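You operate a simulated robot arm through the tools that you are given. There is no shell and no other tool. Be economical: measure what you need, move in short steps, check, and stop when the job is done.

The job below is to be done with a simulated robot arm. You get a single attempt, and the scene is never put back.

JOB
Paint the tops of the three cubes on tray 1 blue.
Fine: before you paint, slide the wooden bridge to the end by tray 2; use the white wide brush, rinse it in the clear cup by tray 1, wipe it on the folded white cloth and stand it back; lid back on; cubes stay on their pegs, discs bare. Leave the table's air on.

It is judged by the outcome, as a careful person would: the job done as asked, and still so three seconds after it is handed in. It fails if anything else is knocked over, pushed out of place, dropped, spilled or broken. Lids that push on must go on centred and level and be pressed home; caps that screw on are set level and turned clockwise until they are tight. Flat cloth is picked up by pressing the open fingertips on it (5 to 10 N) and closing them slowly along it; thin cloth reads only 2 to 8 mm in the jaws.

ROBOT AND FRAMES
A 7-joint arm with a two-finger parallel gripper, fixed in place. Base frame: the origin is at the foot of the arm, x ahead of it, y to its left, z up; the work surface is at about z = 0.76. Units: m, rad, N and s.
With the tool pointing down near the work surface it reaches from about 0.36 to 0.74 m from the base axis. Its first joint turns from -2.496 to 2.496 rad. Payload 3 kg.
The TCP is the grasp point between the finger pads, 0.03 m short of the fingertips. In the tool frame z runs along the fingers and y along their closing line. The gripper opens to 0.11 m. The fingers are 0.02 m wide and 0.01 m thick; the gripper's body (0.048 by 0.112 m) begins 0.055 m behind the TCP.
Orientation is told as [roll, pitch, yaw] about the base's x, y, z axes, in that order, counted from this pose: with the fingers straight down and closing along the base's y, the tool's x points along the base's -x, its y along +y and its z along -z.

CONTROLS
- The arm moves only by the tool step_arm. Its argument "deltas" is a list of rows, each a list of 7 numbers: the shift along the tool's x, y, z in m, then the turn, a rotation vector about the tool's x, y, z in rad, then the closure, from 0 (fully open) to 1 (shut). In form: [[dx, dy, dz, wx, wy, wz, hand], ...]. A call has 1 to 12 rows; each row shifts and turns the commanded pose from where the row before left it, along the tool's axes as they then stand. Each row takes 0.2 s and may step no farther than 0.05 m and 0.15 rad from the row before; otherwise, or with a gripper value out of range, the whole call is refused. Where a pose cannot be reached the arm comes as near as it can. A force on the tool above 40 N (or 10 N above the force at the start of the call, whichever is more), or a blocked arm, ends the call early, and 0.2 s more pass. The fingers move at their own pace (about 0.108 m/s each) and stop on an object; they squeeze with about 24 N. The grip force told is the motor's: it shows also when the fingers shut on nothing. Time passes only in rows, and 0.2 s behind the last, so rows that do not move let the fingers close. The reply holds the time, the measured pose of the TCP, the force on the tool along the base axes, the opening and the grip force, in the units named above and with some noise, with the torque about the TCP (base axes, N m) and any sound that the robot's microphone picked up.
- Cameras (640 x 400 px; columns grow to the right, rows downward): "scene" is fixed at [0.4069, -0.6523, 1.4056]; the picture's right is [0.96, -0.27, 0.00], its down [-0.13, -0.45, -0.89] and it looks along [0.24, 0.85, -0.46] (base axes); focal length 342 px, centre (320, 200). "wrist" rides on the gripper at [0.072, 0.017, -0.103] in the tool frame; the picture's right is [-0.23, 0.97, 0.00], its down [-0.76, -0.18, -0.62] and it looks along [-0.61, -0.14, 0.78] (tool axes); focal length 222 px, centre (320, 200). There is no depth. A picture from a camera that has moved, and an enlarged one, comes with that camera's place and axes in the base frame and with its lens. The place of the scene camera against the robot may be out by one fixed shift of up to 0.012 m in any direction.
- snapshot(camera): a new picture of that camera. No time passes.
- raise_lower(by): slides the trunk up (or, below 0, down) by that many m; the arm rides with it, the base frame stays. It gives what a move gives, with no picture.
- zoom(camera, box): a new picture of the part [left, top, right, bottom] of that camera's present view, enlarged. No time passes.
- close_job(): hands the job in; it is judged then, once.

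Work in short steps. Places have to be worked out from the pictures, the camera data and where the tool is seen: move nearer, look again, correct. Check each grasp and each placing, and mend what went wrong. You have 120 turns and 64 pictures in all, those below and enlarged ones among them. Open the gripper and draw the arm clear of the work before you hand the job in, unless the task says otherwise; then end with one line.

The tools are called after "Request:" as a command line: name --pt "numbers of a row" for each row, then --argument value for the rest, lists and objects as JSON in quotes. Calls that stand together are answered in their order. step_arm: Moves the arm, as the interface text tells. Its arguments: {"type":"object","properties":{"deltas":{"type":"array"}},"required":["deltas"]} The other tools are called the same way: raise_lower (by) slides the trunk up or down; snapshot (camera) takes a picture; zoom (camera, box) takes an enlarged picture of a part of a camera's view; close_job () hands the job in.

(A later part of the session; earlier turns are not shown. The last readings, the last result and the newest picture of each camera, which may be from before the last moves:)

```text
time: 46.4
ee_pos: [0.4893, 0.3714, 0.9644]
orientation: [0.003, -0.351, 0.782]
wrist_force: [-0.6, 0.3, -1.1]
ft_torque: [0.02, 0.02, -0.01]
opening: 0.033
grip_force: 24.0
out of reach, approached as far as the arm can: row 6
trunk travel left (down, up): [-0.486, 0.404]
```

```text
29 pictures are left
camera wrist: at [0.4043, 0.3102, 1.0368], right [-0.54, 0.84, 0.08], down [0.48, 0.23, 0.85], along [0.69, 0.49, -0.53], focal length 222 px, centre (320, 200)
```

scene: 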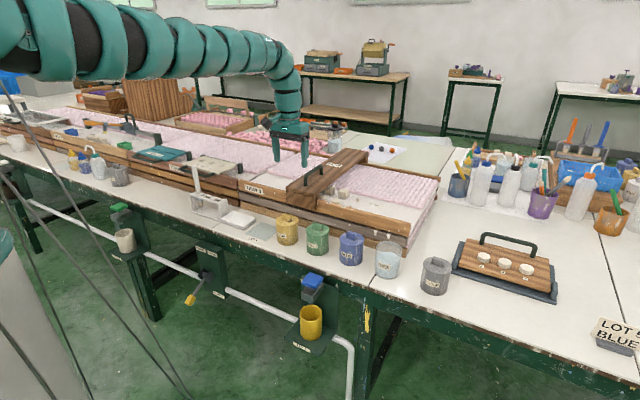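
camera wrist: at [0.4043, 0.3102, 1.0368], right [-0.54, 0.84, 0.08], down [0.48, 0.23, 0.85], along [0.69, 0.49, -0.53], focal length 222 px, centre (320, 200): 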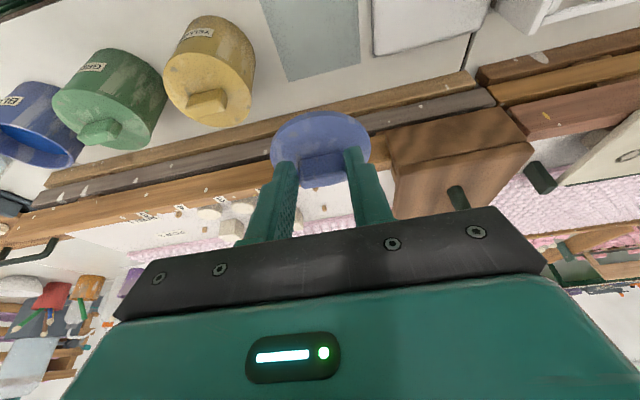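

Mat centre is n≈.612, e≈.0725. I align and descend most of the way.

Request:
step_arm --pt "0.006 0.011 -0.002 0 0 0 1" --pt "0.011 0 0.0305 0 0 0 1" --pt "0.011 0 0.0305 0 0 0 1" --pt "0.011 0 0.0305 0 0 0 1" --pt "0.0103 0 0.0285 0 0 0 1" --pt "0 0 0 0 0 0 1"

Request:
step_arm --pt "0.0017 0 0.0047 0 0 0 1" --pt "0.0017 0 0.0047 0 0 0 1" --pt "0 0 0 0 0 0 1"

Request:
zoom --camera "scene" --box '[200, 180, 310, 260]'

```text
time: 47.8
ee_pos: [0.474, 0.3741, 0.8355]
orientation: [0.002, -0.352, 0.785]
wrist_force: [0.9, -1.4, 0.6]
ft_torque: [0.0, 0.0, -0.01]
opening: 0.0327
grip_force: 23.7
trunk travel left (down, up): [-0.486, 0.404]
```

```text
time: 48.6
ee_pos: [0.4759, 0.3735, 0.827]
orientation: [0.001, -0.354, 0.785]
wrist_force: [-0.1, 0.4, 0.8]
ft_torque: [0.01, -0.01, -0.01]
opening: 0.033
grip_force: 24.0
trunk travel left (down, up): [-0.486, 0.404]
```

```text
5.00 times, centred on (255, 220) of scene
camera zoom: at [0.4069, -0.6523, 1.4056], right [0.96, -0.27, 0.0], down [-0.13, -0.45, -0.89], along [0.24, 0.85, -0.46], focal length 1710 px, centre (645, 100)
```

zoom: 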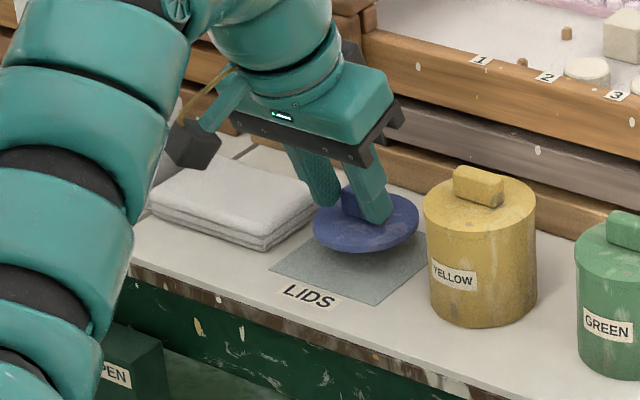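

The lid is right over the mat, ~2 cm above. I descend slowly until contact.

Request:
step_arm --pt "0.0054 0 0.0034 0 0 0 1" --pt "0.0017 0 0.0047 0 0 0 1" --pt "0.0014 0 0.0038 0 0 0 1" --pt "0.001 0 0.0028 0 0 0 1" --pt "0.0007 0 0.0019 0 0 0 1" --pt "0 0 0 0 0 0 1"

```text
time: 50.0
ee_pos: [0.4735, 0.3704, 0.8104]
orientation: [0.001, -0.357, 0.782]
wrist_force: [3.8, 0.2, 19.5]
ft_torque: [0.2, -0.25, -0.05]
opening: 0.0328
grip_force: 24.2
trunk travel left (down, up): [-0.486, 0.404]
```

Contact with the mat (19 N, z=.810). I ease up slightly and open, then retreat.

Request:
step_arm --pt "-0.0005 0 -0.0015 0 0 0 1" --pt "0 0 0 0 0 0 0.8" --pt "0 0 0 0 0 0 0.6" --pt "0 0 0 0 0 0 0.4" --pt "0 0 -0.02 0 0 0 0.4" --pt "0 0 -0.04 0 0 0 0.4" --pt "0 0 -0.04 0 0 0 0.4" --pt "0 0 -0.04 0 0 0 0.4" --pt "0 0 0 0 0 0 0.4"

Request:
snapshot --camera "wrist"

```text
time: 52.0
ee_pos: [0.4667, 0.3717, 0.8983]
orientation: [0.002, -0.355, 0.783]
wrist_force: [-0.3, -0.1, -0.9]
ft_torque: [0.03, -0.01, 0.01]
opening: 0.0663
grip_force: 0.0
out of reach, approached as far as the arm can: row 7, 8
trunk travel left (down, up): [-0.486, 0.404]
```

```text
27 pictures are left
camera wrist: at [0.3806, 0.31, 0.9705], right [-0.54, 0.84, 0.08], down [0.48, 0.22, 0.85], along [0.69, 0.49, -0.52], focal length 222 px, centre (320, 200)
```

wrist: 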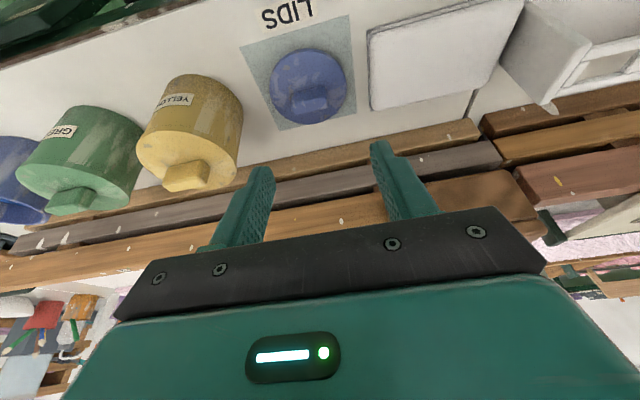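

Lid rests on the mat. Next the brush: I raise by the trunk and move toward the stand to look at the brush.

Request:
raise_lower --by 0.18

Request:
step_arm --pt "0.01 0.04 0 0 0 0 0.4" --pt "0.01 0.04 0 0 0 0 0.4" --pt "0.01 0.04 0 0 0 0 0.4" --pt "0 0.04 0 0 0 0 0.4" --pt "0 0.04 0 0 0 0 0.4" --pt "0 0 0 0 0 0 0.4"

Request:
snapshot --camera "wrist"

```text
time: 54.0
ee_pos: [0.4671, 0.3722, 1.0786]
orientation: [0.001, -0.355, 0.783]
wrist_force: [0.2, -0.9, -1.0]
ft_torque: [0.02, 0.01, 0.02]
opening: 0.0656
grip_force: 0.1
trunk travel left (down, up): [-0.666, 0.224]
```

```text
time: 55.4
ee_pos: [0.3058, 0.4922, 1.066]
orientation: [0.002, -0.352, 0.782]
wrist_force: [-0.5, 0.0, 0.0]
ft_torque: [0.01, 0.04, -0.01]
opening: 0.0661
grip_force: 0.1
trunk travel left (down, up): [-0.666, 0.224]
```

```text
26 pictures are left
camera wrist: at [0.2193, 0.4329, 1.1387], right [-0.54, 0.84, 0.08], down [0.48, 0.23, 0.85], along [0.69, 0.49, -0.52], focal length 222 px, centre (320, 200)
```

wrist: 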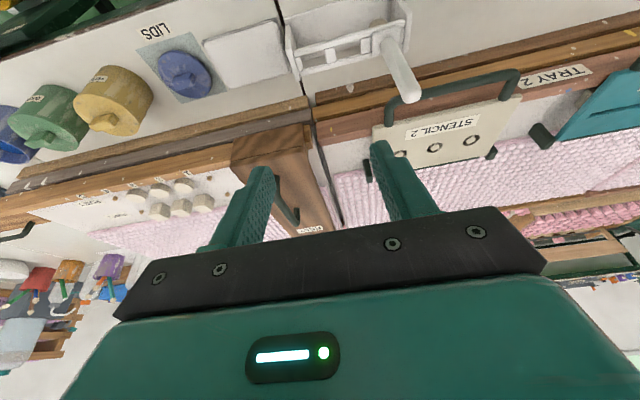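

Brush handle at (.269,.583) (n=.6025, e=-.222), top z≈.956. I tilt to 0.5, move above it and come down so the tips just straddle its top.

Request:
step_arm --pt "0 0.03 0 0 -0.075 0 0.4" --pt "0 0.03 0 0 -0.073 0 0.4" --pt "-0.034 0.03 0.018 0 0 0 0.4" --pt "0 0 0 0 0 0 0.4"

Request:
snapshot --camera "wrist"

```text
time: 56.4
ee_pos: [0.2684, 0.5831, 1.0696]
orientation: [0.004, -0.503, 0.781]
wrist_force: [0.6, 0.2, -0.8]
ft_torque: [0.02, 0.08, -0.01]
opening: 0.066
grip_force: 0.1
trunk travel left (down, up): [-0.666, 0.224]
```

```text
25 pictures are left
camera wrist: at [0.1766, 0.5151, 1.1268], right [-0.55, 0.83, 0.11], down [0.39, 0.13, 0.91], along [0.74, 0.54, -0.4], focal length 222 px, centre (320, 200)
```

wrist: 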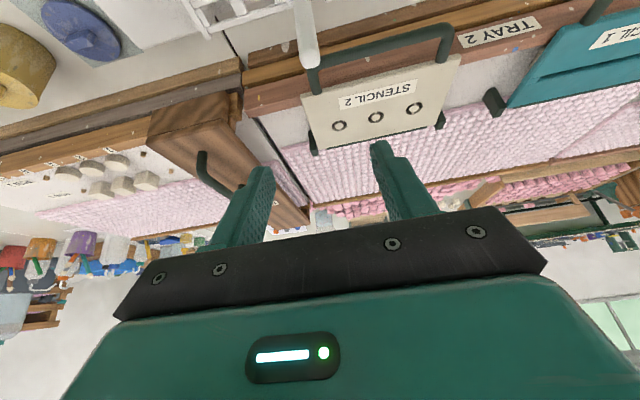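

TCP is aligned over the brush within 4 mm, and stencil 2's handle is ~4 cm further out. I descend vertically to z≈.925.

Request:
step_arm --pt "0.0174 0.004 0.0318 0 0 0 0.4" --pt "0.0174 0 0.0318 0 0 0 0.4" --pt "0.0174 0 0.0318 0 0 0 0.4" --pt "0.0173 0 0.0318 0 0 0 0.4" --pt "0 0 0 0 0 0 0.4"

Request:
zoom --camera "wrist" --box '[200, 40, 440, 240]'

Request:
zoom --camera "scene" --box '[150, 130, 280, 240]'

```text
time: 57.6
ee_pos: [0.2674, 0.5865, 0.9238]
orientation: [0.003, -0.502, 0.782]
wrist_force: [-0.4, 0.7, -0.1]
ft_torque: [0.02, -0.01, 0.01]
opening: 0.0657
grip_force: 0.0
trunk travel left (down, up): [-0.666, 0.224]
```

```text
2.00 times, centred on (320, 140) of wrist
camera zoom: at [0.175, 0.5194, 0.9796], right [-0.55, 0.83, 0.11], down [0.39, 0.13, 0.91], along [0.74, 0.54, -0.39], focal length 444 px, centre (320, 320)
```

zoom: 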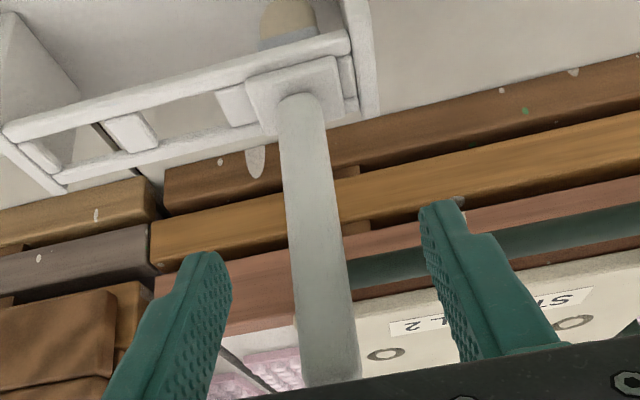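

```text
3.64 times, centred on (215, 185) of scene
camera zoom: at [0.4069, -0.6523, 1.4056], right [0.96, -0.27, 0.0], down [-0.13, -0.45, -0.89], along [0.24, 0.85, -0.46], focal length 1244 px, centre (702, 254)
```

zoom: 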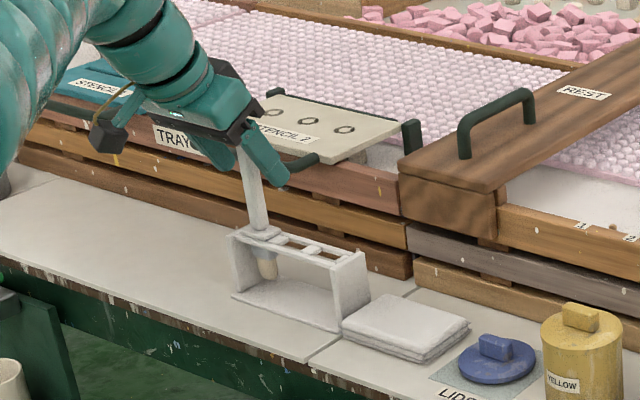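

The round handle sits between the pads. I close on it.

Request:
step_arm --pt "0 0 0 0 0 0 0.55" --pt "0 0 0 0 0 0 0.7" --pt "0 0 0 0 0 0 0.85" --pt "0 0 0 0 0 0 1.0" --pt "0 0 0 0 0 0 1.0"

Request:
step_arm --pt "-0.0096 0 -0.0176 0 0 0 1" --pt "-0.0144 0 -0.0263 0 0 0 1" --pt "-0.0144 0 -0.0263 0 0 0 1" --pt "-0.0144 0 -0.0263 0 0 0 1" --pt "0 0 0 0 0 0 1"

Request:
zoom --camera "scene" --box '[150, 120, 280, 230]'

```text
time: 58.8
ee_pos: [0.2669, 0.5863, 0.9243]
orientation: [0.002, -0.5, 0.785]
wrist_force: [0.1, -1.0, -0.4]
ft_torque: [-0.03, -0.01, 0.01]
opening: 0.016
grip_force: 23.7
trunk travel left (down, up): [-0.666, 0.224]
```

```text
time: 60.0
ee_pos: [0.2658, 0.5876, 1.0359]
orientation: [0.002, -0.501, 0.784]
wrist_force: [0.2, 0.4, -0.5]
ft_torque: [-0.01, 0.03, 0.02]
opening: 0.0162
grip_force: 24.0
trunk travel left (down, up): [-0.666, 0.224]
```

```text
3.64 times, centred on (215, 175) of scene
camera zoom: at [0.4069, -0.6523, 1.4056], right [0.96, -0.27, 0.0], down [-0.13, -0.45, -0.89], along [0.24, 0.85, -0.46], focal length 1244 px, centre (702, 291)
```

zoom: 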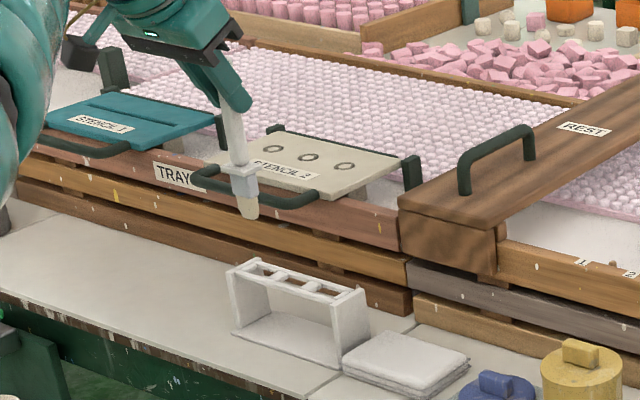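

Brush is lifted cleanly, vertical (tip ≈0.135 m below TCP). I carry it along the front strip toward the blue pot.

Request:
step_arm --pt "-0.008 -0.02 -0.015 0 0 0 1" --pt "0 -0.045 0 0 0 0 1" --pt "0 -0.045 0 0 0 0 1" --pt "0 -0.045 0 0 0 0 1" --pt "0 -0.045 0 0 0 0 1" --pt "0 -0.045 0 0 0 0 1" --pt "0 -0.045 0 0 0 0 1" --pt "0 -0.045 0 0 0 0 1" --pt "0 -0.045 0 0 0 0 1" --pt "0 -0.045 0 0 0 0 1" --pt "0 -0.045 0 0 0 0 1" --pt "0 0 0 0 0 0 1"

```text
time: 62.6
ee_pos: [0.5974, 0.2556, 1.0497]
orientation: [0.001, -0.504, 0.782]
wrist_force: [-0.5, -0.6, -0.7]
ft_torque: [-0.02, -0.02, -0.01]
opening: 0.0163
grip_force: 24.3
trunk travel left (down, up): [-0.666, 0.224]
```

Request:
step_arm --pt "0 -0.041 0 0 0 0 1" --pt "0 -0.041 0 0 0 0 1" --pt "0 -0.041 0 0 0 0 1" --pt "0 -0.041 0 0 0 0 1" --pt "0 0 0 0 0 0 1"

Request:
zoom --camera "scene" --box '[290, 140, 430, 280]'

Request:
snapshot --camera "wrist"

```text
time: 63.8
ee_pos: [0.7131, 0.1395, 1.0518]
orientation: [0.002, -0.5, 0.783]
wrist_force: [-0.3, 0.3, 0.2]
ft_torque: [0.0, -0.01, 0.01]
opening: 0.0161
grip_force: 23.8
trunk travel left (down, up): [-0.666, 0.224]
```

```text
2.86 times, centred on (360, 210) of scene
camera zoom: at [0.4069, -0.6523, 1.4056], right [0.96, -0.27, 0.0], down [-0.13, -0.45, -0.89], along [0.24, 0.85, -0.46], focal length 977 px, centre (206, 171)
```

zoom: 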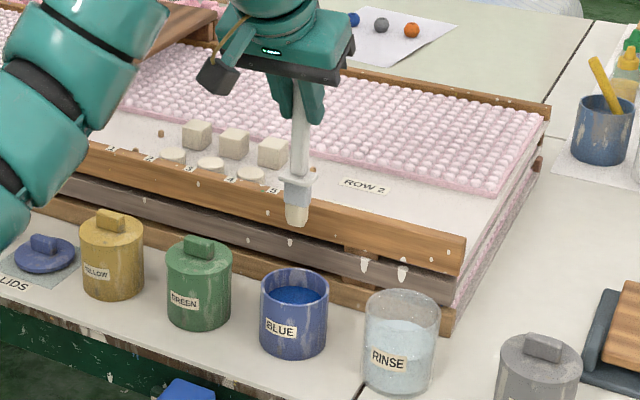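

```text
20 pictures are left
camera wrist: at [0.621, 0.0708, 1.1081], right [-0.55, 0.83, 0.11], down [0.39, 0.13, 0.91], along [0.74, 0.54, -0.39], focal length 222 px, centre (320, 200)
```

wrist: 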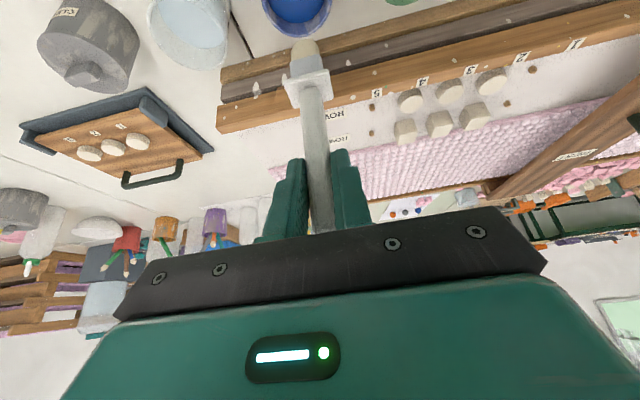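

Tip is over the pot centre (tip z≈.921, rim≈.84, paint≈.82). I dip the tip to z≈.80, hold, then lift straight out and let it drip off.

Request:
step_arm --pt "0.0144 0 0.0263 0 0 0 1" --pt "0.0144 0 0.0263 0 0 0 1" --pt "0.0144 0 0.0263 0 0 0 1" --pt "0.0143 0 0.0263 0 0 0 1" --pt "0 0 0 0 0 0 1" --pt "0 0 0 0 0 0 1"

Request:
step_arm --pt "-0.0096 0 -0.0175 0 0 0 1" --pt "0 0 0 0 0 0 1" --pt "0 0 0 0 0 0 1" --pt "-0.0144 0 -0.0263 0 0 0 1" --pt "-0.0144 0 -0.0263 0 0 0 1" --pt "-0.0191 0 -0.0353 0 0 0 1" --pt "0 0 0 0 0 0 1"

Request:
zoom --camera "scene" --box '[290, 140, 430, 280]'

```text
time: 65.2
ee_pos: [0.7107, 0.1358, 0.929]
orientation: [0.002, -0.503, 0.784]
wrist_force: [0.2, 0.2, -0.7]
ft_torque: [-0.01, 0.01, 0.02]
opening: 0.0162
grip_force: 24.1
trunk travel left (down, up): [-0.666, 0.224]
```

```text
time: 66.8
ee_pos: [0.7136, 0.1397, 1.0508]
orientation: [0.002, -0.502, 0.782]
wrist_force: [0.3, 0.9, -1.1]
ft_torque: [0.01, 0.0, -0.03]
opening: 0.0162
grip_force: 24.3
trunk travel left (down, up): [-0.666, 0.224]
```

```text
2.86 times, centred on (360, 210) of scene
camera zoom: at [0.4069, -0.6523, 1.4056], right [0.96, -0.27, 0.0], down [-0.13, -0.45, -0.89], along [0.24, 0.85, -0.46], focal length 977 px, centre (206, 171)
```

zoom: 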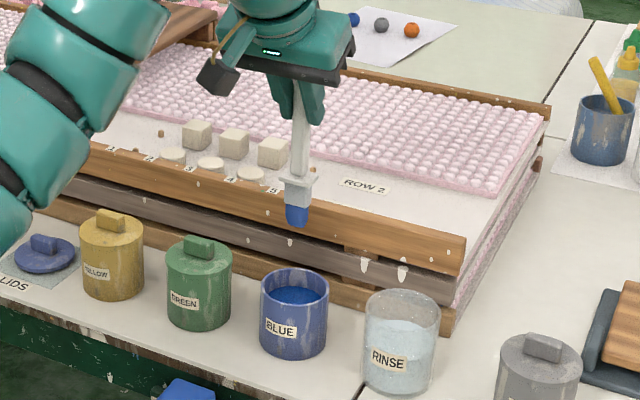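

Brush is loaded, no drips. I tilt the brush outward by 0.5 rad and carry it across the rail at the empty position 5, so it never passes above the discs, then check the view.

Request:
step_arm --pt "0 0 0 0 -0.125 0 1" --pt "0 0 0 0 -0.125 0 1" --pt "0 0 0 0 -0.125 0 1" --pt "0 0 0 0 -0.125 0 1" --pt "-0.02 0.0175 0.0311 0 0 0 1" --pt "-0.02 0.0175 0.0311 0 0 0 1" --pt "-0.02 0.0175 0.0311 0 0 0 1" --pt "-0.02 0.0175 0.0311 0 0 0 1" --pt "0 0 0 0 0 0 1"

Request:
snapshot --camera "wrist"

```text
time: 68.8
ee_pos: [0.7681, 0.2914, 1.0501]
orientation: [0.006, -1.001, 0.78]
wrist_force: [0.0, 1.2, -1.1]
ft_torque: [-0.01, 0.04, 0.02]
opening: 0.0161
grip_force: 24.0
trunk travel left (down, up): [-0.666, 0.224]
```

```text
18 pictures are left
camera wrist: at [0.6657, 0.2145, 1.0441], right [-0.6, 0.78, 0.19], down [0.05, -0.21, 0.98], along [0.8, 0.6, 0.09], focal length 222 px, centre (320, 200)
```

wrist: 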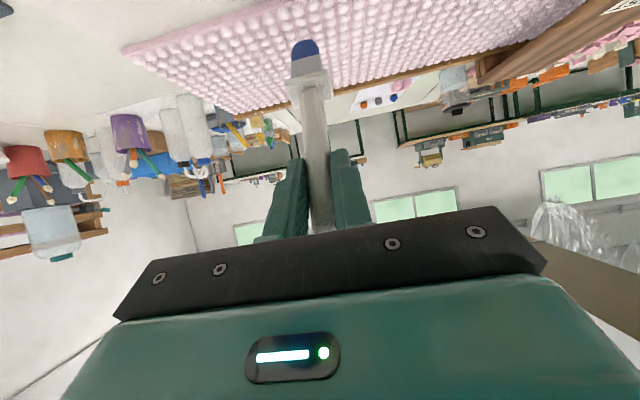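

Reach is fine. The wrist camera cannot see the cubes now, so I use the scene camera to relate the tip to the cubes.

Request:
zoom --camera "scene" --box '[330, 150, 410, 200]'

```text
8.00 times, centred on (370, 175) of scene
camera zoom: at [0.4069, -0.6523, 1.4056], right [0.96, -0.27, 0.0], down [-0.13, -0.45, -0.89], along [0.24, 0.85, -0.46], focal length 2736 px, centre (-80, 400)
```

zoom: 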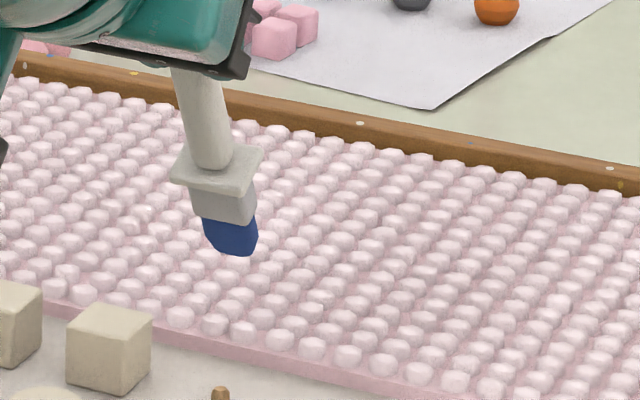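

Relating tip and cube in the same view (camera shift ≈ +24,+38 px): cube 4 top centre is n≈.815, e≈.278, top z≈.89. I move the tip over it at ~1.5 cm clearance and check.

Request:
step_arm --pt "0 0.03 0 0 0 0 1" --pt "0 0.029 0 0 0 0 1" --pt "0.0194 0 0.016 0 0 0 1" --pt "0 0 0 0 0 0 1"

Request:
zoom --camera "scene" --box '[310, 155, 390, 205]'

```text
time: 69.8
ee_pos: [0.7284, 0.3349, 1.0276]
orientation: [0.005, -1.002, 0.781]
wrist_force: [0.6, 0.1, -0.5]
ft_torque: [0.0, 0.0, 0.03]
opening: 0.0165
grip_force: 24.2
trunk travel left (down, up): [-0.666, 0.224]
```

```text
8.00 times, centred on (350, 180) of scene
camera zoom: at [0.4069, -0.6523, 1.4056], right [0.96, -0.27, 0.0], down [-0.13, -0.45, -0.89], along [0.24, 0.85, -0.46], focal length 2736 px, centre (80, 360)
```

zoom: 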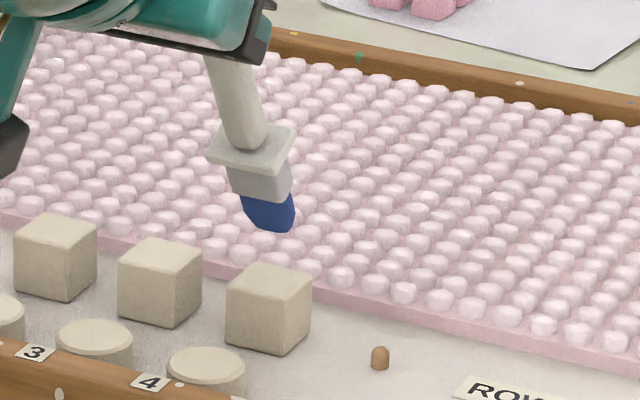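

The tip is centred above cube 4, ~2.5 cm... about 47–55 px ≈ 22–26 mm above its top. I lower gently in 4 mm steps.

Request:
step_arm --pt "0.0034 0 0.0022 0 0 0 1" --pt "0.0034 0 0.0022 0 0 0 1" --pt "0.0034 0 0.0022 0 0 0 1" --pt "0.0034 0 0.0022 0 0 0 1" --pt "0 0 0 0 0 0 1"

Request:
step_arm --pt "0.0017 0 0.0011 0 0 0 1" --pt "0.0017 0 0.0011 0 0 0 1" --pt "0 0 0 0 0 0 1"

```text
time: 71.0
ee_pos: [0.7289, 0.336, 1.0098]
orientation: [0.003, -1.001, 0.779]
wrist_force: [-0.7, 0.1, -0.3]
ft_torque: [0.0, 0.01, 0.02]
opening: 0.0162
grip_force: 24.0
trunk travel left (down, up): [-0.666, 0.224]
```

```text
time: 71.8
ee_pos: [0.73, 0.3363, 1.0053]
orientation: [0.002, -1.001, 0.781]
wrist_force: [0.3, 0.3, 0.4]
ft_torque: [0.0, -0.08, -0.04]
opening: 0.0163
grip_force: 23.6
trunk travel left (down, up): [-0.666, 0.224]
```

Request:
step_arm --pt "0.0017 0 0.0011 0 0 0 1" --pt "0.0017 0 0.0011 0 0 0 1" --pt "0 0 0 0 0 0 1"

Request:
zoom --camera "scene" --box '[310, 155, 390, 205]'

```text
time: 72.6
ee_pos: [0.7289, 0.3365, 1.0026]
orientation: [0.004, -1.005, 0.784]
wrist_force: [-0.2, -1.4, 11.8]
ft_torque: [0.47, -0.6, -0.01]
opening: 0.0163
grip_force: 23.6
trunk travel left (down, up): [-0.666, 0.224]
```

```text
8.00 times, centred on (350, 180) of scene
camera zoom: at [0.4069, -0.6523, 1.4056], right [0.96, -0.27, 0.0], down [-0.13, -0.45, -0.89], along [0.24, 0.85, -0.46], focal length 2736 px, centre (80, 360)
```

zoom: 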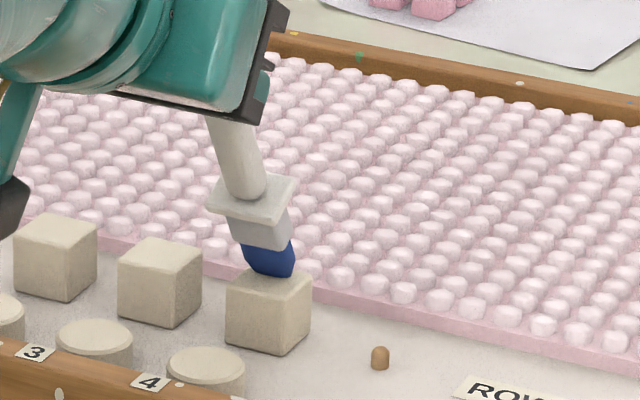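

Contact on cube 4's top (12 N). I ease off 1.5 mm and make a small light square stroke (±6 mm) to cover the face, then lift 25 mm.

Request:
step_arm --pt "-0.0013 0 -0.0008 0 0 0 1" --pt "-0.0032 0 0.005 0 0 0 1" --pt "0 -0.006 0 0 0 0 1" --pt "0.0065 0 -0.0101 0 0 0 1" --pt "0 0.006 0 0 0 0 1" --pt "0 0.006 0 0 0 0 1" --pt "-0.0065 0 0.0101 0 0 0 1" --pt "0.0032 -0.006 -0.005 0 0 0 1" --pt "-0.0105 0 -0.0068 0 0 0 1" --pt "-0.0105 0 -0.0068 0 0 0 1" --pt "0 0 0 0 0 0 1"

Request:
zoom --camera "scene" --box '[310, 155, 390, 205]'

```text
time: 75.0
ee_pos: [0.7302, 0.3369, 1.0286]
orientation: [0.005, -1.001, 0.78]
wrist_force: [-0.2, -0.3, 0.0]
ft_torque: [-0.01, 0.0, -0.01]
opening: 0.016
grip_force: 23.7
trunk travel left (down, up): [-0.666, 0.224]
```

```text
8.00 times, centred on (350, 180) of scene
camera zoom: at [0.4069, -0.6523, 1.4056], right [0.96, -0.27, 0.0], down [-0.13, -0.45, -0.89], along [0.24, 0.85, -0.46], focal length 2736 px, centre (80, 360)
```

zoom: 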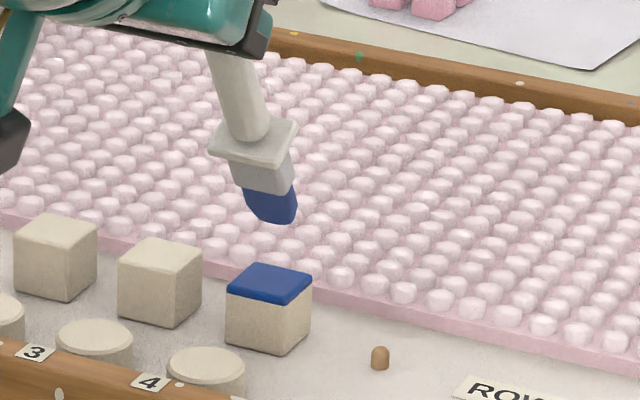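

Cube 4's top is fully blue and clean on the sides. I repeat at cube 3, 51 mm toward tray 2, with the same heights.

Request:
step_arm --pt "0 0.026 0 0 0 0 1" --pt "0 0.025 0 0 0 0 1" --pt "0 0 0 0 0 0 1" --pt "0.0105 0 0.0068 0 0 0 1" --pt "0.0061 0 0.0039 0 0 0 1" --pt "0 0 0 0 0 0 1"

Request:
step_arm --pt "0.0022 0 0.0014 0 0 0 1" --pt "0.0022 0 0.0014 0 0 0 1" --pt "0 0 0 0 0 0 1"

```text
time: 76.4
ee_pos: [0.693, 0.3729, 1.0085]
orientation: [0.004, -1.002, 0.78]
wrist_force: [-0.1, 0.3, 0.1]
ft_torque: [-0.03, 0.0, 0.01]
opening: 0.0163
grip_force: 23.7
trunk travel left (down, up): [-0.666, 0.224]
```

```text
time: 77.2
ee_pos: [0.6921, 0.3722, 1.0041]
orientation: [0.002, -1.003, 0.781]
wrist_force: [0.1, -0.8, 2.5]
ft_torque: [0.13, -0.16, -0.06]
opening: 0.0157
grip_force: 24.0
trunk travel left (down, up): [-0.666, 0.224]
```

Light contact (2.5 N) at the same height. I do the same stroke pattern and lift.

Request:
step_arm --pt "0.0004 0 0.0003 0 0 0 1" --pt "-0.0032 0 0.005 0 0 0 1" --pt "0 -0.006 0 0 0 0 1" --pt "0.0065 0 -0.0101 0 0 0 1" --pt "0 0.006 0 0 0 0 1" --pt "0 0.006 0 0 0 0 1" --pt "-0.0065 0 0.0101 0 0 0 1" --pt "0.0032 -0.006 -0.005 0 0 0 1" --pt "-0.0105 0 -0.0068 0 0 0 1" --pt "-0.0105 0 -0.0068 0 0 0 1" --pt "0 0 0 0 0 0 1"

Request:
zoom --camera "scene" --box '[300, 155, 380, 205]'

```text
time: 79.6
ee_pos: [0.6928, 0.3721, 1.0273]
orientation: [0.005, -0.998, 0.78]
wrist_force: [-0.9, 0.4, 0.2]
ft_torque: [-0.03, 0.0, -0.03]
opening: 0.0164
grip_force: 23.9
trunk travel left (down, up): [-0.666, 0.224]
```

```text
8.00 times, centred on (340, 180) of scene
camera zoom: at [0.4069, -0.6523, 1.4056], right [0.96, -0.27, 0.0], down [-0.13, -0.45, -0.89], along [0.24, 0.85, -0.46], focal length 2736 px, centre (160, 360)
```

zoom: 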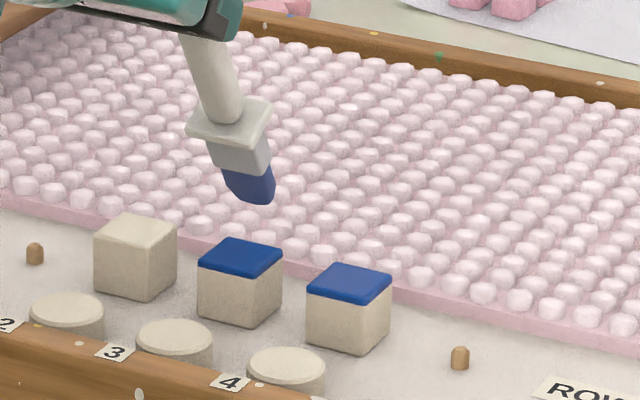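

Cubes 3 and 4 are fully painted. I move 53 mm to cube 2 and repeat.

Request:
step_arm --pt "0 0.027 0 0 0 0 1" --pt "0 0.026 0 0 0 0 1" --pt "0 0 0 0 0 0 1" --pt "0.0105 0 0.0068 0 0 0 1" --pt "0.0061 0 0.0039 0 0 0 1" --pt "0 0 0 0 0 0 1"

Request:
step_arm --pt "0.0017 0 0.0011 0 0 0 1" --pt "0.0017 0 0.0011 0 0 0 1" --pt "0 0 0 0 0 0 1"

```text
time: 81.0
ee_pos: [0.6564, 0.4095, 1.0068]
orientation: [0.002, -1.002, 0.782]
wrist_force: [0.4, -0.1, -1.1]
ft_torque: [0.0, 0.03, 0.03]
opening: 0.0164
grip_force: 23.9
trunk travel left (down, up): [-0.666, 0.224]
```

```text
time: 81.8
ee_pos: [0.6557, 0.4094, 1.003]
orientation: [0.004, -1.001, 0.779]
wrist_force: [-0.4, 0.0, 2.9]
ft_torque: [0.18, -0.14, 0.03]
opening: 0.0164
grip_force: 24.0
trunk travel left (down, up): [-0.666, 0.224]
```

Request:
step_arm --pt "0.0004 0 0.0003 0 0 0 1" --pt "-0.0032 0 0.005 0 0 0 1" --pt "0 -0.006 0 0 0 0 1" --pt "0.0065 0 -0.0101 0 0 0 1" --pt "0 0.006 0 0 0 0 1" --pt "0 0.006 0 0 0 0 1" --pt "-0.0065 0 0.0101 0 0 0 1" --pt "0.0032 -0.006 -0.005 0 0 0 1" --pt "-0.0105 0 -0.0068 0 0 0 1" --pt "-0.0105 0 -0.0068 0 0 0 1" --pt "0 0 0 0 0 0 1"

Request:
zoom --camera "scene" --box '[300, 155, 380, 205]'

```text
time: 84.2
ee_pos: [0.6558, 0.4087, 1.0278]
orientation: [0.002, -0.999, 0.78]
wrist_force: [0.3, -0.2, -1.2]
ft_torque: [-0.01, -0.01, -0.01]
opening: 0.016
grip_force: 24.2
trunk travel left (down, up): [-0.666, 0.224]
```

```text
8.00 times, centred on (340, 180) of scene
camera zoom: at [0.4069, -0.6523, 1.4056], right [0.96, -0.27, 0.0], down [-0.13, -0.45, -0.89], along [0.24, 0.85, -0.46], focal length 2736 px, centre (160, 360)
```

zoom: 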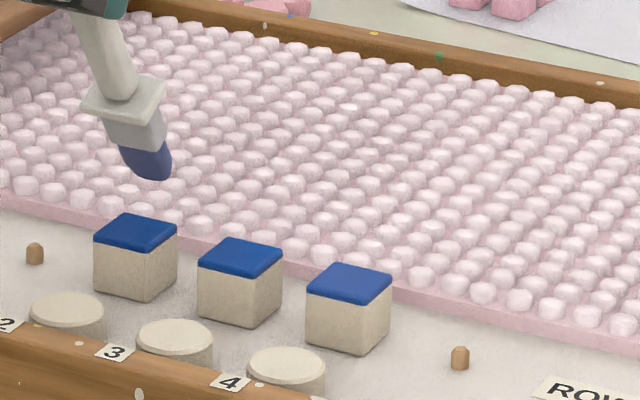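

All three tops are blue, discs bare. Now to the rinse: I lift, go back along row 2 to the empty end, retract over the front strip and reduce the tilt to 0.7.

Request:
step_arm --pt "-0.021 0 -0.0135 0 0 0 1" --pt "0 -0.0425 0 0 0 0 1" --pt "0 -0.0425 0 0 0 0 1" --pt "0 -0.0425 0 0 0 0 1" --pt "0 -0.0425 0 0 0 0 1" --pt "0.02 0 -0.0315 0 0 0 1" --pt "0.02 0 -0.0315 0 0 0 1" --pt "0.02 0 -0.0315 0 0 0 1" --pt "0.02 0 -0.0315 0 0 0 1" --pt "0 0 0 0 0.15 0 1" --pt "0 0 0 0 0.15 0 1" --pt "0 0 0 0 0 0 1"

```text
time: 86.8
ee_pos: [0.6689, 0.1854, 1.0548]
orientation: [0.004, -0.701, 0.781]
wrist_force: [0.0, -0.1, 0.4]
ft_torque: [0.02, -0.02, 0.01]
opening: 0.0162
grip_force: 24.4
trunk travel left (down, up): [-0.666, 0.224]
```

I now yaw the tool to ~0.13 rad so the tilt points radially at the rinse cup, then move above it (cup centre ≈(.791,.061)).

Request:
step_arm --pt "0 0 0 0.0837 0 0.0995 1" --pt "0 0 0 0.0837 0 0.0995 1" --pt "0 0 0 0.0837 0 0.0995 1" --pt "0 0 0 0.0837 0 0.0995 1" --pt "0 0 0 0.0837 0 0.0995 1" --pt "-0.015 -0.0349 0.0127 0 0 0 1" --pt "-0.015 -0.0349 0.0127 0 0 0 1" --pt "-0.015 -0.0349 0.0127 0 0 0 1" --pt "-0.015 -0.0349 0.0127 0 0 0 1" --pt "0 0 0 0 0 0 1"

Request:
snapshot --camera "wrist"

Request:
zoom --camera "scene" --box '[340, 180, 440, 290]'

```text
time: 89.0
ee_pos: [0.7665, 0.0552, 1.0519]
orientation: [0.004, -0.702, 0.131]
wrist_force: [-0.7, 0.2, -0.2]
ft_torque: [-0.03, 0.01, -0.03]
opening: 0.0166
grip_force: 24.0
trunk travel left (down, up): [-0.666, 0.224]
```

```text
11 pictures are left
camera wrist: at [0.6424, 0.056, 1.0846], right [0.04, 0.99, 0.15], down [0.2, -0.15, 0.97], along [0.98, -0.01, -0.21], focal length 222 px, centre (320, 200)
```

wrist: 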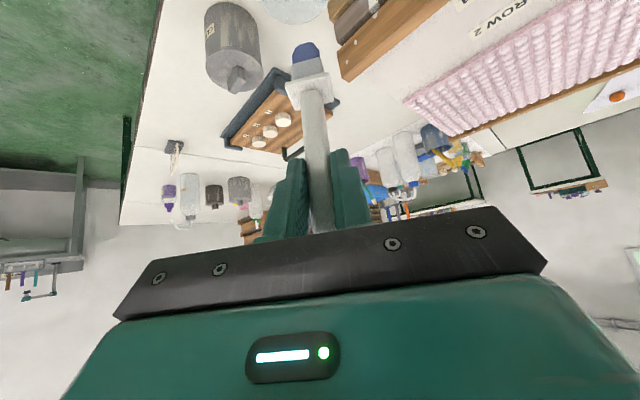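

```text
3.64 times, centred on (390, 235) of scene
camera zoom: at [0.4069, -0.6523, 1.4056], right [0.96, -0.27, 0.0], down [-0.13, -0.45, -0.89], along [0.24, 0.85, -0.46], focal length 1244 px, centre (66, 73)
```

zoom: 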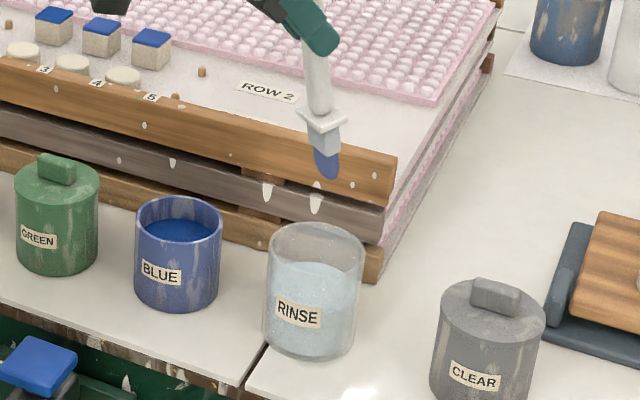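

The tip is roughly over the rinse cup. I lower it to just about rim height and check against the rim before dipping.

Request:
step_arm --pt "0.014 0.007 0.0166 0 0 0 1" --pt "0.014 0 0.0166 0 0 0 1" --pt "0.0139 0 0.0165 0 0 0 1" --pt "0 0 0 0 0 0 1"

Request:
zoom --camera "scene" --box '[350, 210, 430, 290]'

```text
time: 90.0
ee_pos: [0.7658, 0.0639, 0.9854]
orientation: [0.003, -0.7, 0.129]
wrist_force: [0.9, -0.2, -0.1]
ft_torque: [0.0, 0.01, -0.01]
opening: 0.0165
grip_force: 24.0
trunk travel left (down, up): [-0.666, 0.224]
```

```text
5.00 times, centred on (390, 250) of scene
camera zoom: at [0.4069, -0.6523, 1.4056], right [0.96, -0.27, 0.0], down [-0.13, -0.45, -0.89], along [0.24, 0.85, -0.46], focal length 1710 px, centre (-30, -50)
```

zoom: 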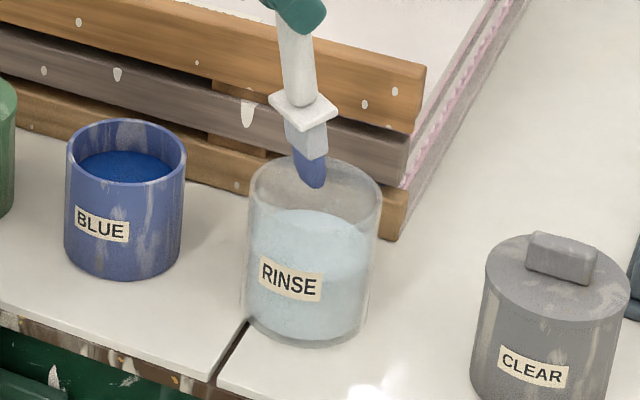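

The tip is centred inside the rim. I dip to z≈.79 and swish gently.

Request:
step_arm --pt "0.0144 0 0.0171 0 0 0 1" --pt "0.0144 0 0.0171 0 0 0 1" --pt "0.0144 0 0.0171 0 0 0 1" --pt "0 0.007 0 0 0 0 1" --pt "0 -0.007 0 0 0 0 1" --pt "0 -0.007 0 0 0 0 1" --pt "0 0.007 0 0 0 0 1" --pt "-0.0054 0 0.0045 0 0 0 1" --pt "0.0107 0 -0.009 0 0 0 1" --pt "-0.0053 0 0.0045 0 0 0 1" --pt "0 0.007 0 0 0 0 1" --pt "0 -0.007 0 0 0 0 1"

Request:
step_arm --pt "0 -0.007 0 0 0 0 1" --pt "0 0.007 0 0 0 0 1" --pt "0 0.007 0 0 0 0 1" --pt "0 -0.007 0 0 0 0 1" --pt "-0.0129 0 -0.0153 0 0 0 1" --pt "-0.0129 0 -0.0153 0 0 0 1" --pt "0 0 0 0 0 0 1" --pt "-0.0193 0 -0.023 0 0 0 1" --pt "-0.0193 0 -0.023 0 0 0 1" --pt "-0.0193 0 -0.023 0 0 0 1" --pt "0 0 0 0 0 0 1"

Request:
zoom --camera "scene" --box '[330, 180, 440, 290]'

```text
time: 92.6
ee_pos: [0.7652, 0.0639, 0.919]
orientation: [0.003, -0.7, 0.131]
wrist_force: [0.9, 0.0, -0.5]
ft_torque: [0.04, -0.01, 0.02]
opening: 0.016
grip_force: 24.0
trunk travel left (down, up): [-0.666, 0.224]
```

```text
time: 95.0
ee_pos: [0.7663, 0.0638, 1.0489]
orientation: [0.002, -0.699, 0.132]
wrist_force: [-0.1, 0.6, -0.3]
ft_torque: [-0.02, 0.0, 0.01]
opening: 0.0159
grip_force: 24.3
trunk travel left (down, up): [-0.666, 0.224]
```

```text
3.64 times, centred on (385, 235) of scene
camera zoom: at [0.4069, -0.6523, 1.4056], right [0.96, -0.27, 0.0], down [-0.13, -0.45, -0.89], along [0.24, 0.85, -0.46], focal length 1244 px, centre (84, 73)
```

zoom: 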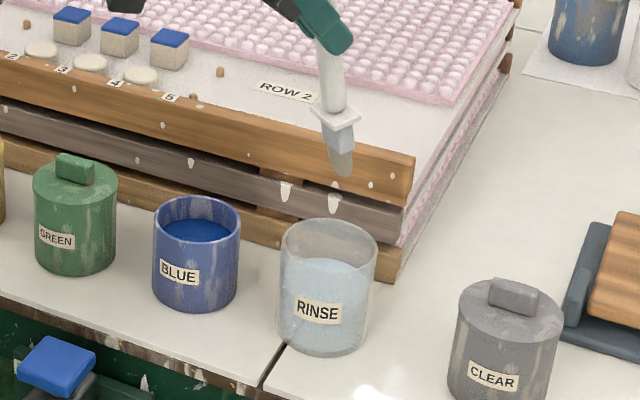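

The brush is rinsed clean. I reverse to the earlier yaw and tilt over the front strip, then travel to the cloth (n≈.611, e≈-.037).

Request:
step_arm --pt "0.015 0.0349 -0.0127 0 0 0 1" --pt "0.015 0.0349 -0.0127 0 0 0 1" --pt "0.015 0.0349 -0.0127 0 0 0 1" --pt "0.015 0.0349 -0.0127 0 0 0 1" --pt "0 0 0 -0.084 0 -0.0997 1" --pt "0 0 0 -0.084 0 -0.0997 1" --pt "0 0 0 -0.084 0 -0.0997 1" --pt "0 0 0 -0.084 0 -0.0997 1" --pt "0 0 0 -0.084 0 -0.0997 1" --pt "0 0 0 0 0.1 0 1" --pt "0 0 0 0 0.1 0 1" --pt "0 0 0 0 0 0 1"

Request:
step_arm --pt "0 0.041 0 0 0 0 1" --pt "0 0.041 0 0 0 0 1" --pt "0 0.041 0 0 0 0 1" --pt "0 0.041 0 0 0 0 1" --pt "0 0.041 0 0 0 0 1" --pt "0 0.041 0 0 0 0 1" --pt "0 0.041 0 0 0 0 1" --pt "0 0.041 0 0 0 0 1" --pt "0 0.041 0 0 0 0 1" --pt "0 0 0 0 0 0 1"

```text
time: 97.6
ee_pos: [0.6671, 0.1907, 1.0516]
orientation: [0.001, -0.5, 0.786]
wrist_force: [-0.7, -0.7, -0.3]
ft_torque: [0.0, 0.01, -0.02]
opening: 0.016
grip_force: 23.6
trunk travel left (down, up): [-0.666, 0.224]
```

```text
time: 99.8
ee_pos: [0.4103, 0.4534, 1.054]
orientation: [0.004, -0.501, 0.784]
wrist_force: [0.8, -0.6, -0.7]
ft_torque: [-0.01, 0.01, 0.0]
opening: 0.0163
grip_force: 24.1
trunk travel left (down, up): [-0.666, 0.224]
```

Over the cloth. I lower to ~1.5 cm above it, then feel for contact.

Request:
step_arm --pt "0.0153 -0.01 0.028 0 0 0 1" --pt "0.0153 0 0.028 0 0 0 1" --pt "0.0153 0 0.028 0 0 0 1" --pt "0.0129 0 0.0237 0 0 0 1" --pt "0 0 0 0 0 0 1"

Request:
step_arm --pt "0.0024 0 0.0044 0 0 0 1" --pt "0.0019 0 0.0035 0 0 0 1" --pt "0.0014 0 0.0026 0 0 0 1" --pt "0 0 0 0 0 0 1"

```text
time: 101.0
ee_pos: [0.4131, 0.4441, 0.9309]
orientation: [0.0, -0.502, 0.784]
wrist_force: [-0.1, 0.0, -0.5]
ft_torque: [0.02, 0.01, -0.02]
opening: 0.0163
grip_force: 24.1
trunk travel left (down, up): [-0.666, 0.224]
```

```text
time: 102.0
ee_pos: [0.4143, 0.4441, 0.9188]
orientation: [0.001, -0.506, 0.785]
wrist_force: [0.8, 1.4, 18.2]
ft_torque: [0.25, -0.14, 0.01]
opening: 0.0163
grip_force: 24.1
trunk travel left (down, up): [-0.666, 0.224]
```

Firm contact (18 N). I ease off and do light short wipes along the cloth so it does not shift, then lift.

Request:
step_arm --pt "-0.0012 0 -0.0022 0 0 0 1" --pt "0 0 0 0 0 0 1"

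Request:
step_arm --pt "0 0.006 0 0 0 0 1" --pt "0 0.006 0 0 0 0 1" --pt "0 0.006 0 0 0 0 1" --pt "0 0.006 0 0 0 0 1" --pt "0 0.006 0 0 0 0 1" --pt "0 -0.006 0 0 0 0 1" --pt "0 -0.006 0 0 0 0 1" --pt "0 -0.006 0 0 0 0 1" --pt "0 -0.006 0 0 0 0 1" --pt "0 0 0 0 0 0 1"

Request:
step_arm --pt "-0.012 0 -0.022 0 0 0 1" --pt "-0.0144 0 -0.0263 0 0 0 1" --pt "-0.0192 0 -0.0351 0 0 0 1" --pt "-0.0192 0 -0.0351 0 0 0 1" --pt "0 0 0 0 0 0 1"

Request:
zoom --camera "scene" --box '[180, 140, 300, 250]'

```text
time: 102.6
ee_pos: [0.4144, 0.4445, 0.9206]
orientation: [0.003, -0.501, 0.787]
wrist_force: [-1.4, 0.0, 7.8]
ft_torque: [0.0, 0.11, 0.0]
opening: 0.0166
grip_force: 24.1
trunk travel left (down, up): [-0.666, 0.224]
```

```text
time: 104.8
ee_pos: [0.4108, 0.4492, 0.9207]
orientation: [0.002, -0.503, 0.782]
wrist_force: [-0.3, 0.7, 7.0]
ft_torque: [0.23, 0.07, 0.0]
opening: 0.0165
grip_force: 23.9
trunk travel left (down, up): [-0.666, 0.224]
```

```text
time: 106.0
ee_pos: [0.4116, 0.4469, 1.0559]
orientation: [0.001, -0.502, 0.783]
wrist_force: [0.0, 0.1, 0.2]
ft_torque: [0.01, 0.01, 0.02]
opening: 0.0162
grip_force: 24.1
trunk travel left (down, up): [-0.666, 0.224]
```

```text
3.64 times, centred on (240, 195) of scene
camera zoom: at [0.4069, -0.6523, 1.4056], right [0.96, -0.27, 0.0], down [-0.13, -0.45, -0.89], along [0.24, 0.85, -0.46], focal length 1244 px, centre (611, 218)
```

zoom: 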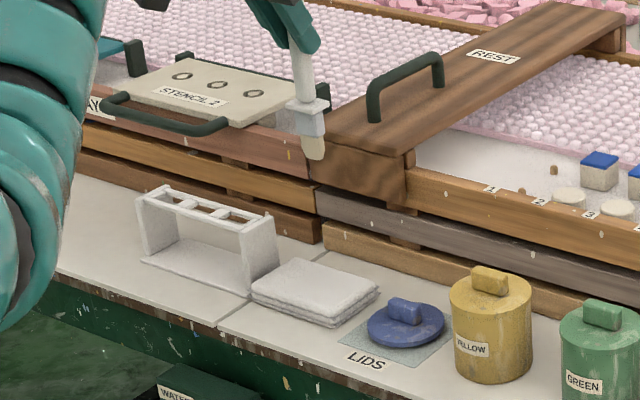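

Brush is wiped clean (tan bristles), cloth in place. I return above the stand slot where the brush was taken (TCP (.267,.586)).

Request:
step_arm --pt "0.0032 0.0405 -0.0017 0 0 0 1" --pt "0 0.0405 0 0 0 0 1" --pt "0 0.0405 0 0 0 0 1" --pt "0 0.0405 0 0 0 0 1" --pt "0 0.0405 0 0 0 0 1" --pt "0 0 0 0 0 0 1" --pt "0 0 0 0 0 0 1"

```text
time: 107.6
ee_pos: [0.2615, 0.5933, 1.0573]
orientation: [0.002, -0.501, 0.785]
wrist_force: [-0.5, 0.5, -1.2]
ft_torque: [0.01, 0.01, -0.07]
opening: 0.0162
grip_force: 23.5
trunk travel left (down, up): [-0.666, 0.224]
```

I correct 9 mm in e and lower to just above the stand.

Request:
step_arm --pt "0.001 -0.0086 0 0 0 0 1" --pt "0.0192 0 0.0351 0 0 0 1" --pt "0.0192 0 0.0351 0 0 0 1" --pt "0 0 0 0 0 0 1" --pt "0 0 0 0 0 0 1"

Request:
zoom --camera "wrist" --box '[220, 0, 420, 160]'

```text
time: 108.8
ee_pos: [0.2693, 0.5806, 0.9758]
orientation: [0.001, -0.5, 0.784]
wrist_force: [0.9, 0.0, -0.9]
ft_torque: [0.02, 0.01, -0.03]
opening: 0.0165
grip_force: 24.1
trunk travel left (down, up): [-0.666, 0.224]
```

```text
2.50 times, centred on (320, 80) of wrist
camera zoom: at [0.1776, 0.5134, 1.0316], right [-0.55, 0.83, 0.11], down [0.39, 0.13, 0.91], along [0.74, 0.54, -0.39], focal length 555 px, centre (320, 500)
```

zoom: 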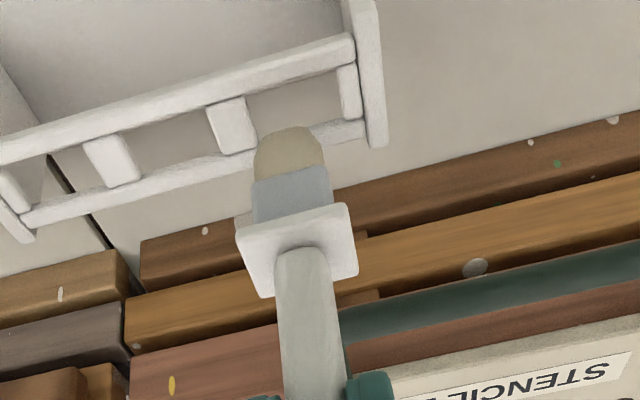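

Reading shows 6 mm too far in e; I correct, let it settle and read again before lowering.

Request:
step_arm --pt "-0.0018 0.0055 0.001 0 0 0 1" --pt "0 0 0 0 0 0 1" --pt "0 0 0 0 0 0 1"

```text
time: 109.6
ee_pos: [0.2669, 0.5883, 0.9755]
orientation: [0.002, -0.503, 0.785]
wrist_force: [0.0, -0.1, -1.5]
ft_torque: [-0.02, 0.03, 0.0]
opening: 0.0162
grip_force: 24.2
trunk travel left (down, up): [-0.666, 0.224]
```

Request:
step_arm --pt "0.0063 0 0.0105 0 0 0 1" --pt "0.0058 0 0.0105 0 0 0 1" --pt "0.0058 0 0.0105 0 0 0 1" --pt "0.0048 0 0.0088 0 0 0 1" --pt "0 0 0 0 0 0 1"

```text
time: 110.8
ee_pos: [0.2658, 0.5857, 0.931]
orientation: [0.004, -0.505, 0.783]
wrist_force: [-0.1, -1.3, 25.5]
ft_torque: [0.32, -0.4, 0.0]
opening: 0.0164
grip_force: 24.0
trunk travel left (down, up): [-0.666, 0.224]
```

Contact 25 N at 7 mm above the original seat. I ease up slightly and look before continuing.

Request:
step_arm --pt "-0.0015 0 -0.0026 0 0 0 1" --pt "0 0 0 0 0 0 1"

Request:
zoom --camera "wrist" --box '[240, 20, 400, 140]'

```text
time: 111.4
ee_pos: [0.2675, 0.5868, 0.9326]
orientation: [0.001, -0.501, 0.782]
wrist_force: [-1.0, 0.6, 14.7]
ft_torque: [0.23, -0.25, 0.01]
opening: 0.0163
grip_force: 23.4
trunk travel left (down, up): [-0.666, 0.224]
```

```text
3.33 times, centred on (320, 80) of wrist
camera zoom: at [0.1748, 0.518, 0.9891], right [-0.55, 0.83, 0.11], down [0.39, 0.13, 0.91], along [0.74, 0.54, -0.39], focal length 740 px, centre (320, 600)
```

zoom: 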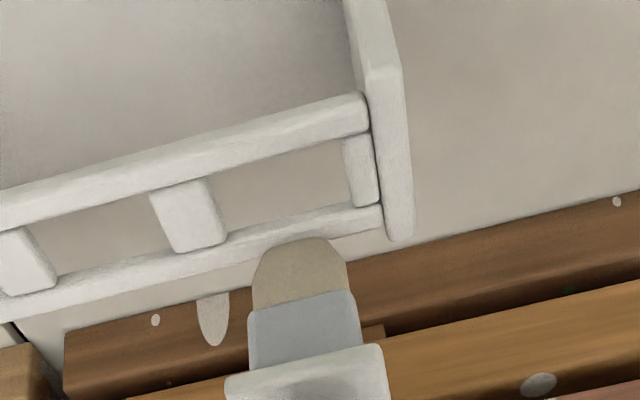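

The brush had rotated slightly in the grip (tip ≈0.3 rad outward now) and its tip met the far rail. I lift, un-tilt the tool by 0.32 rad so that the brush is vertical again, and re-read.

Request:
step_arm --pt "-0.0096 0 -0.0176 0 0 0 1" --pt "-0.0144 0 -0.0263 0 0 0 1" --pt "0 0 0 0 0.107 0 1" --pt "0 0 0 0 0.107 0 1" --pt "0 0 0 0 0.107 0 1" --pt "0 0 0 0 0 0 1" --pt "0 0 0 0 0 0 1"

Request:
zoom --camera "wrist" --box '[220, 20, 420, 160]'

```text
time: 113.0
ee_pos: [0.2665, 0.5511, 0.9977]
orientation: [0.003, -0.234, 0.785]
wrist_force: [-0.3, 0.2, -0.8]
ft_torque: [-0.02, -0.03, -0.01]
opening: 0.0162
grip_force: 24.2
out of reach, approached as far as the arm can: row 3, 4, 5
trunk travel left (down, up): [-0.666, 0.224]
```

```text
2.86 times, centred on (320, 90) of wrist
camera zoom: at [0.1873, 0.4958, 1.0829], right [-0.53, 0.84, 0.05], down [0.55, 0.3, 0.78], along [0.64, 0.45, -0.62], focal length 635 px, centre (320, 514)
```

zoom: 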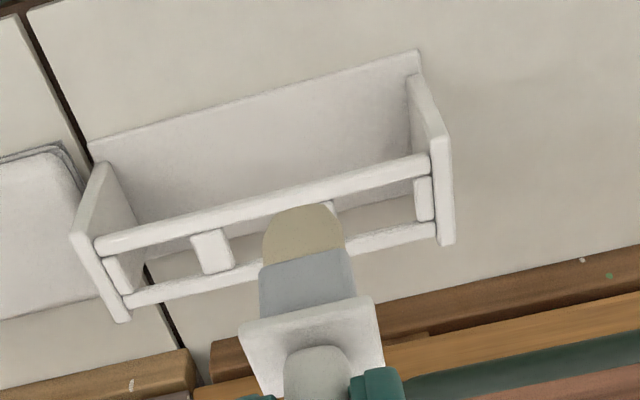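

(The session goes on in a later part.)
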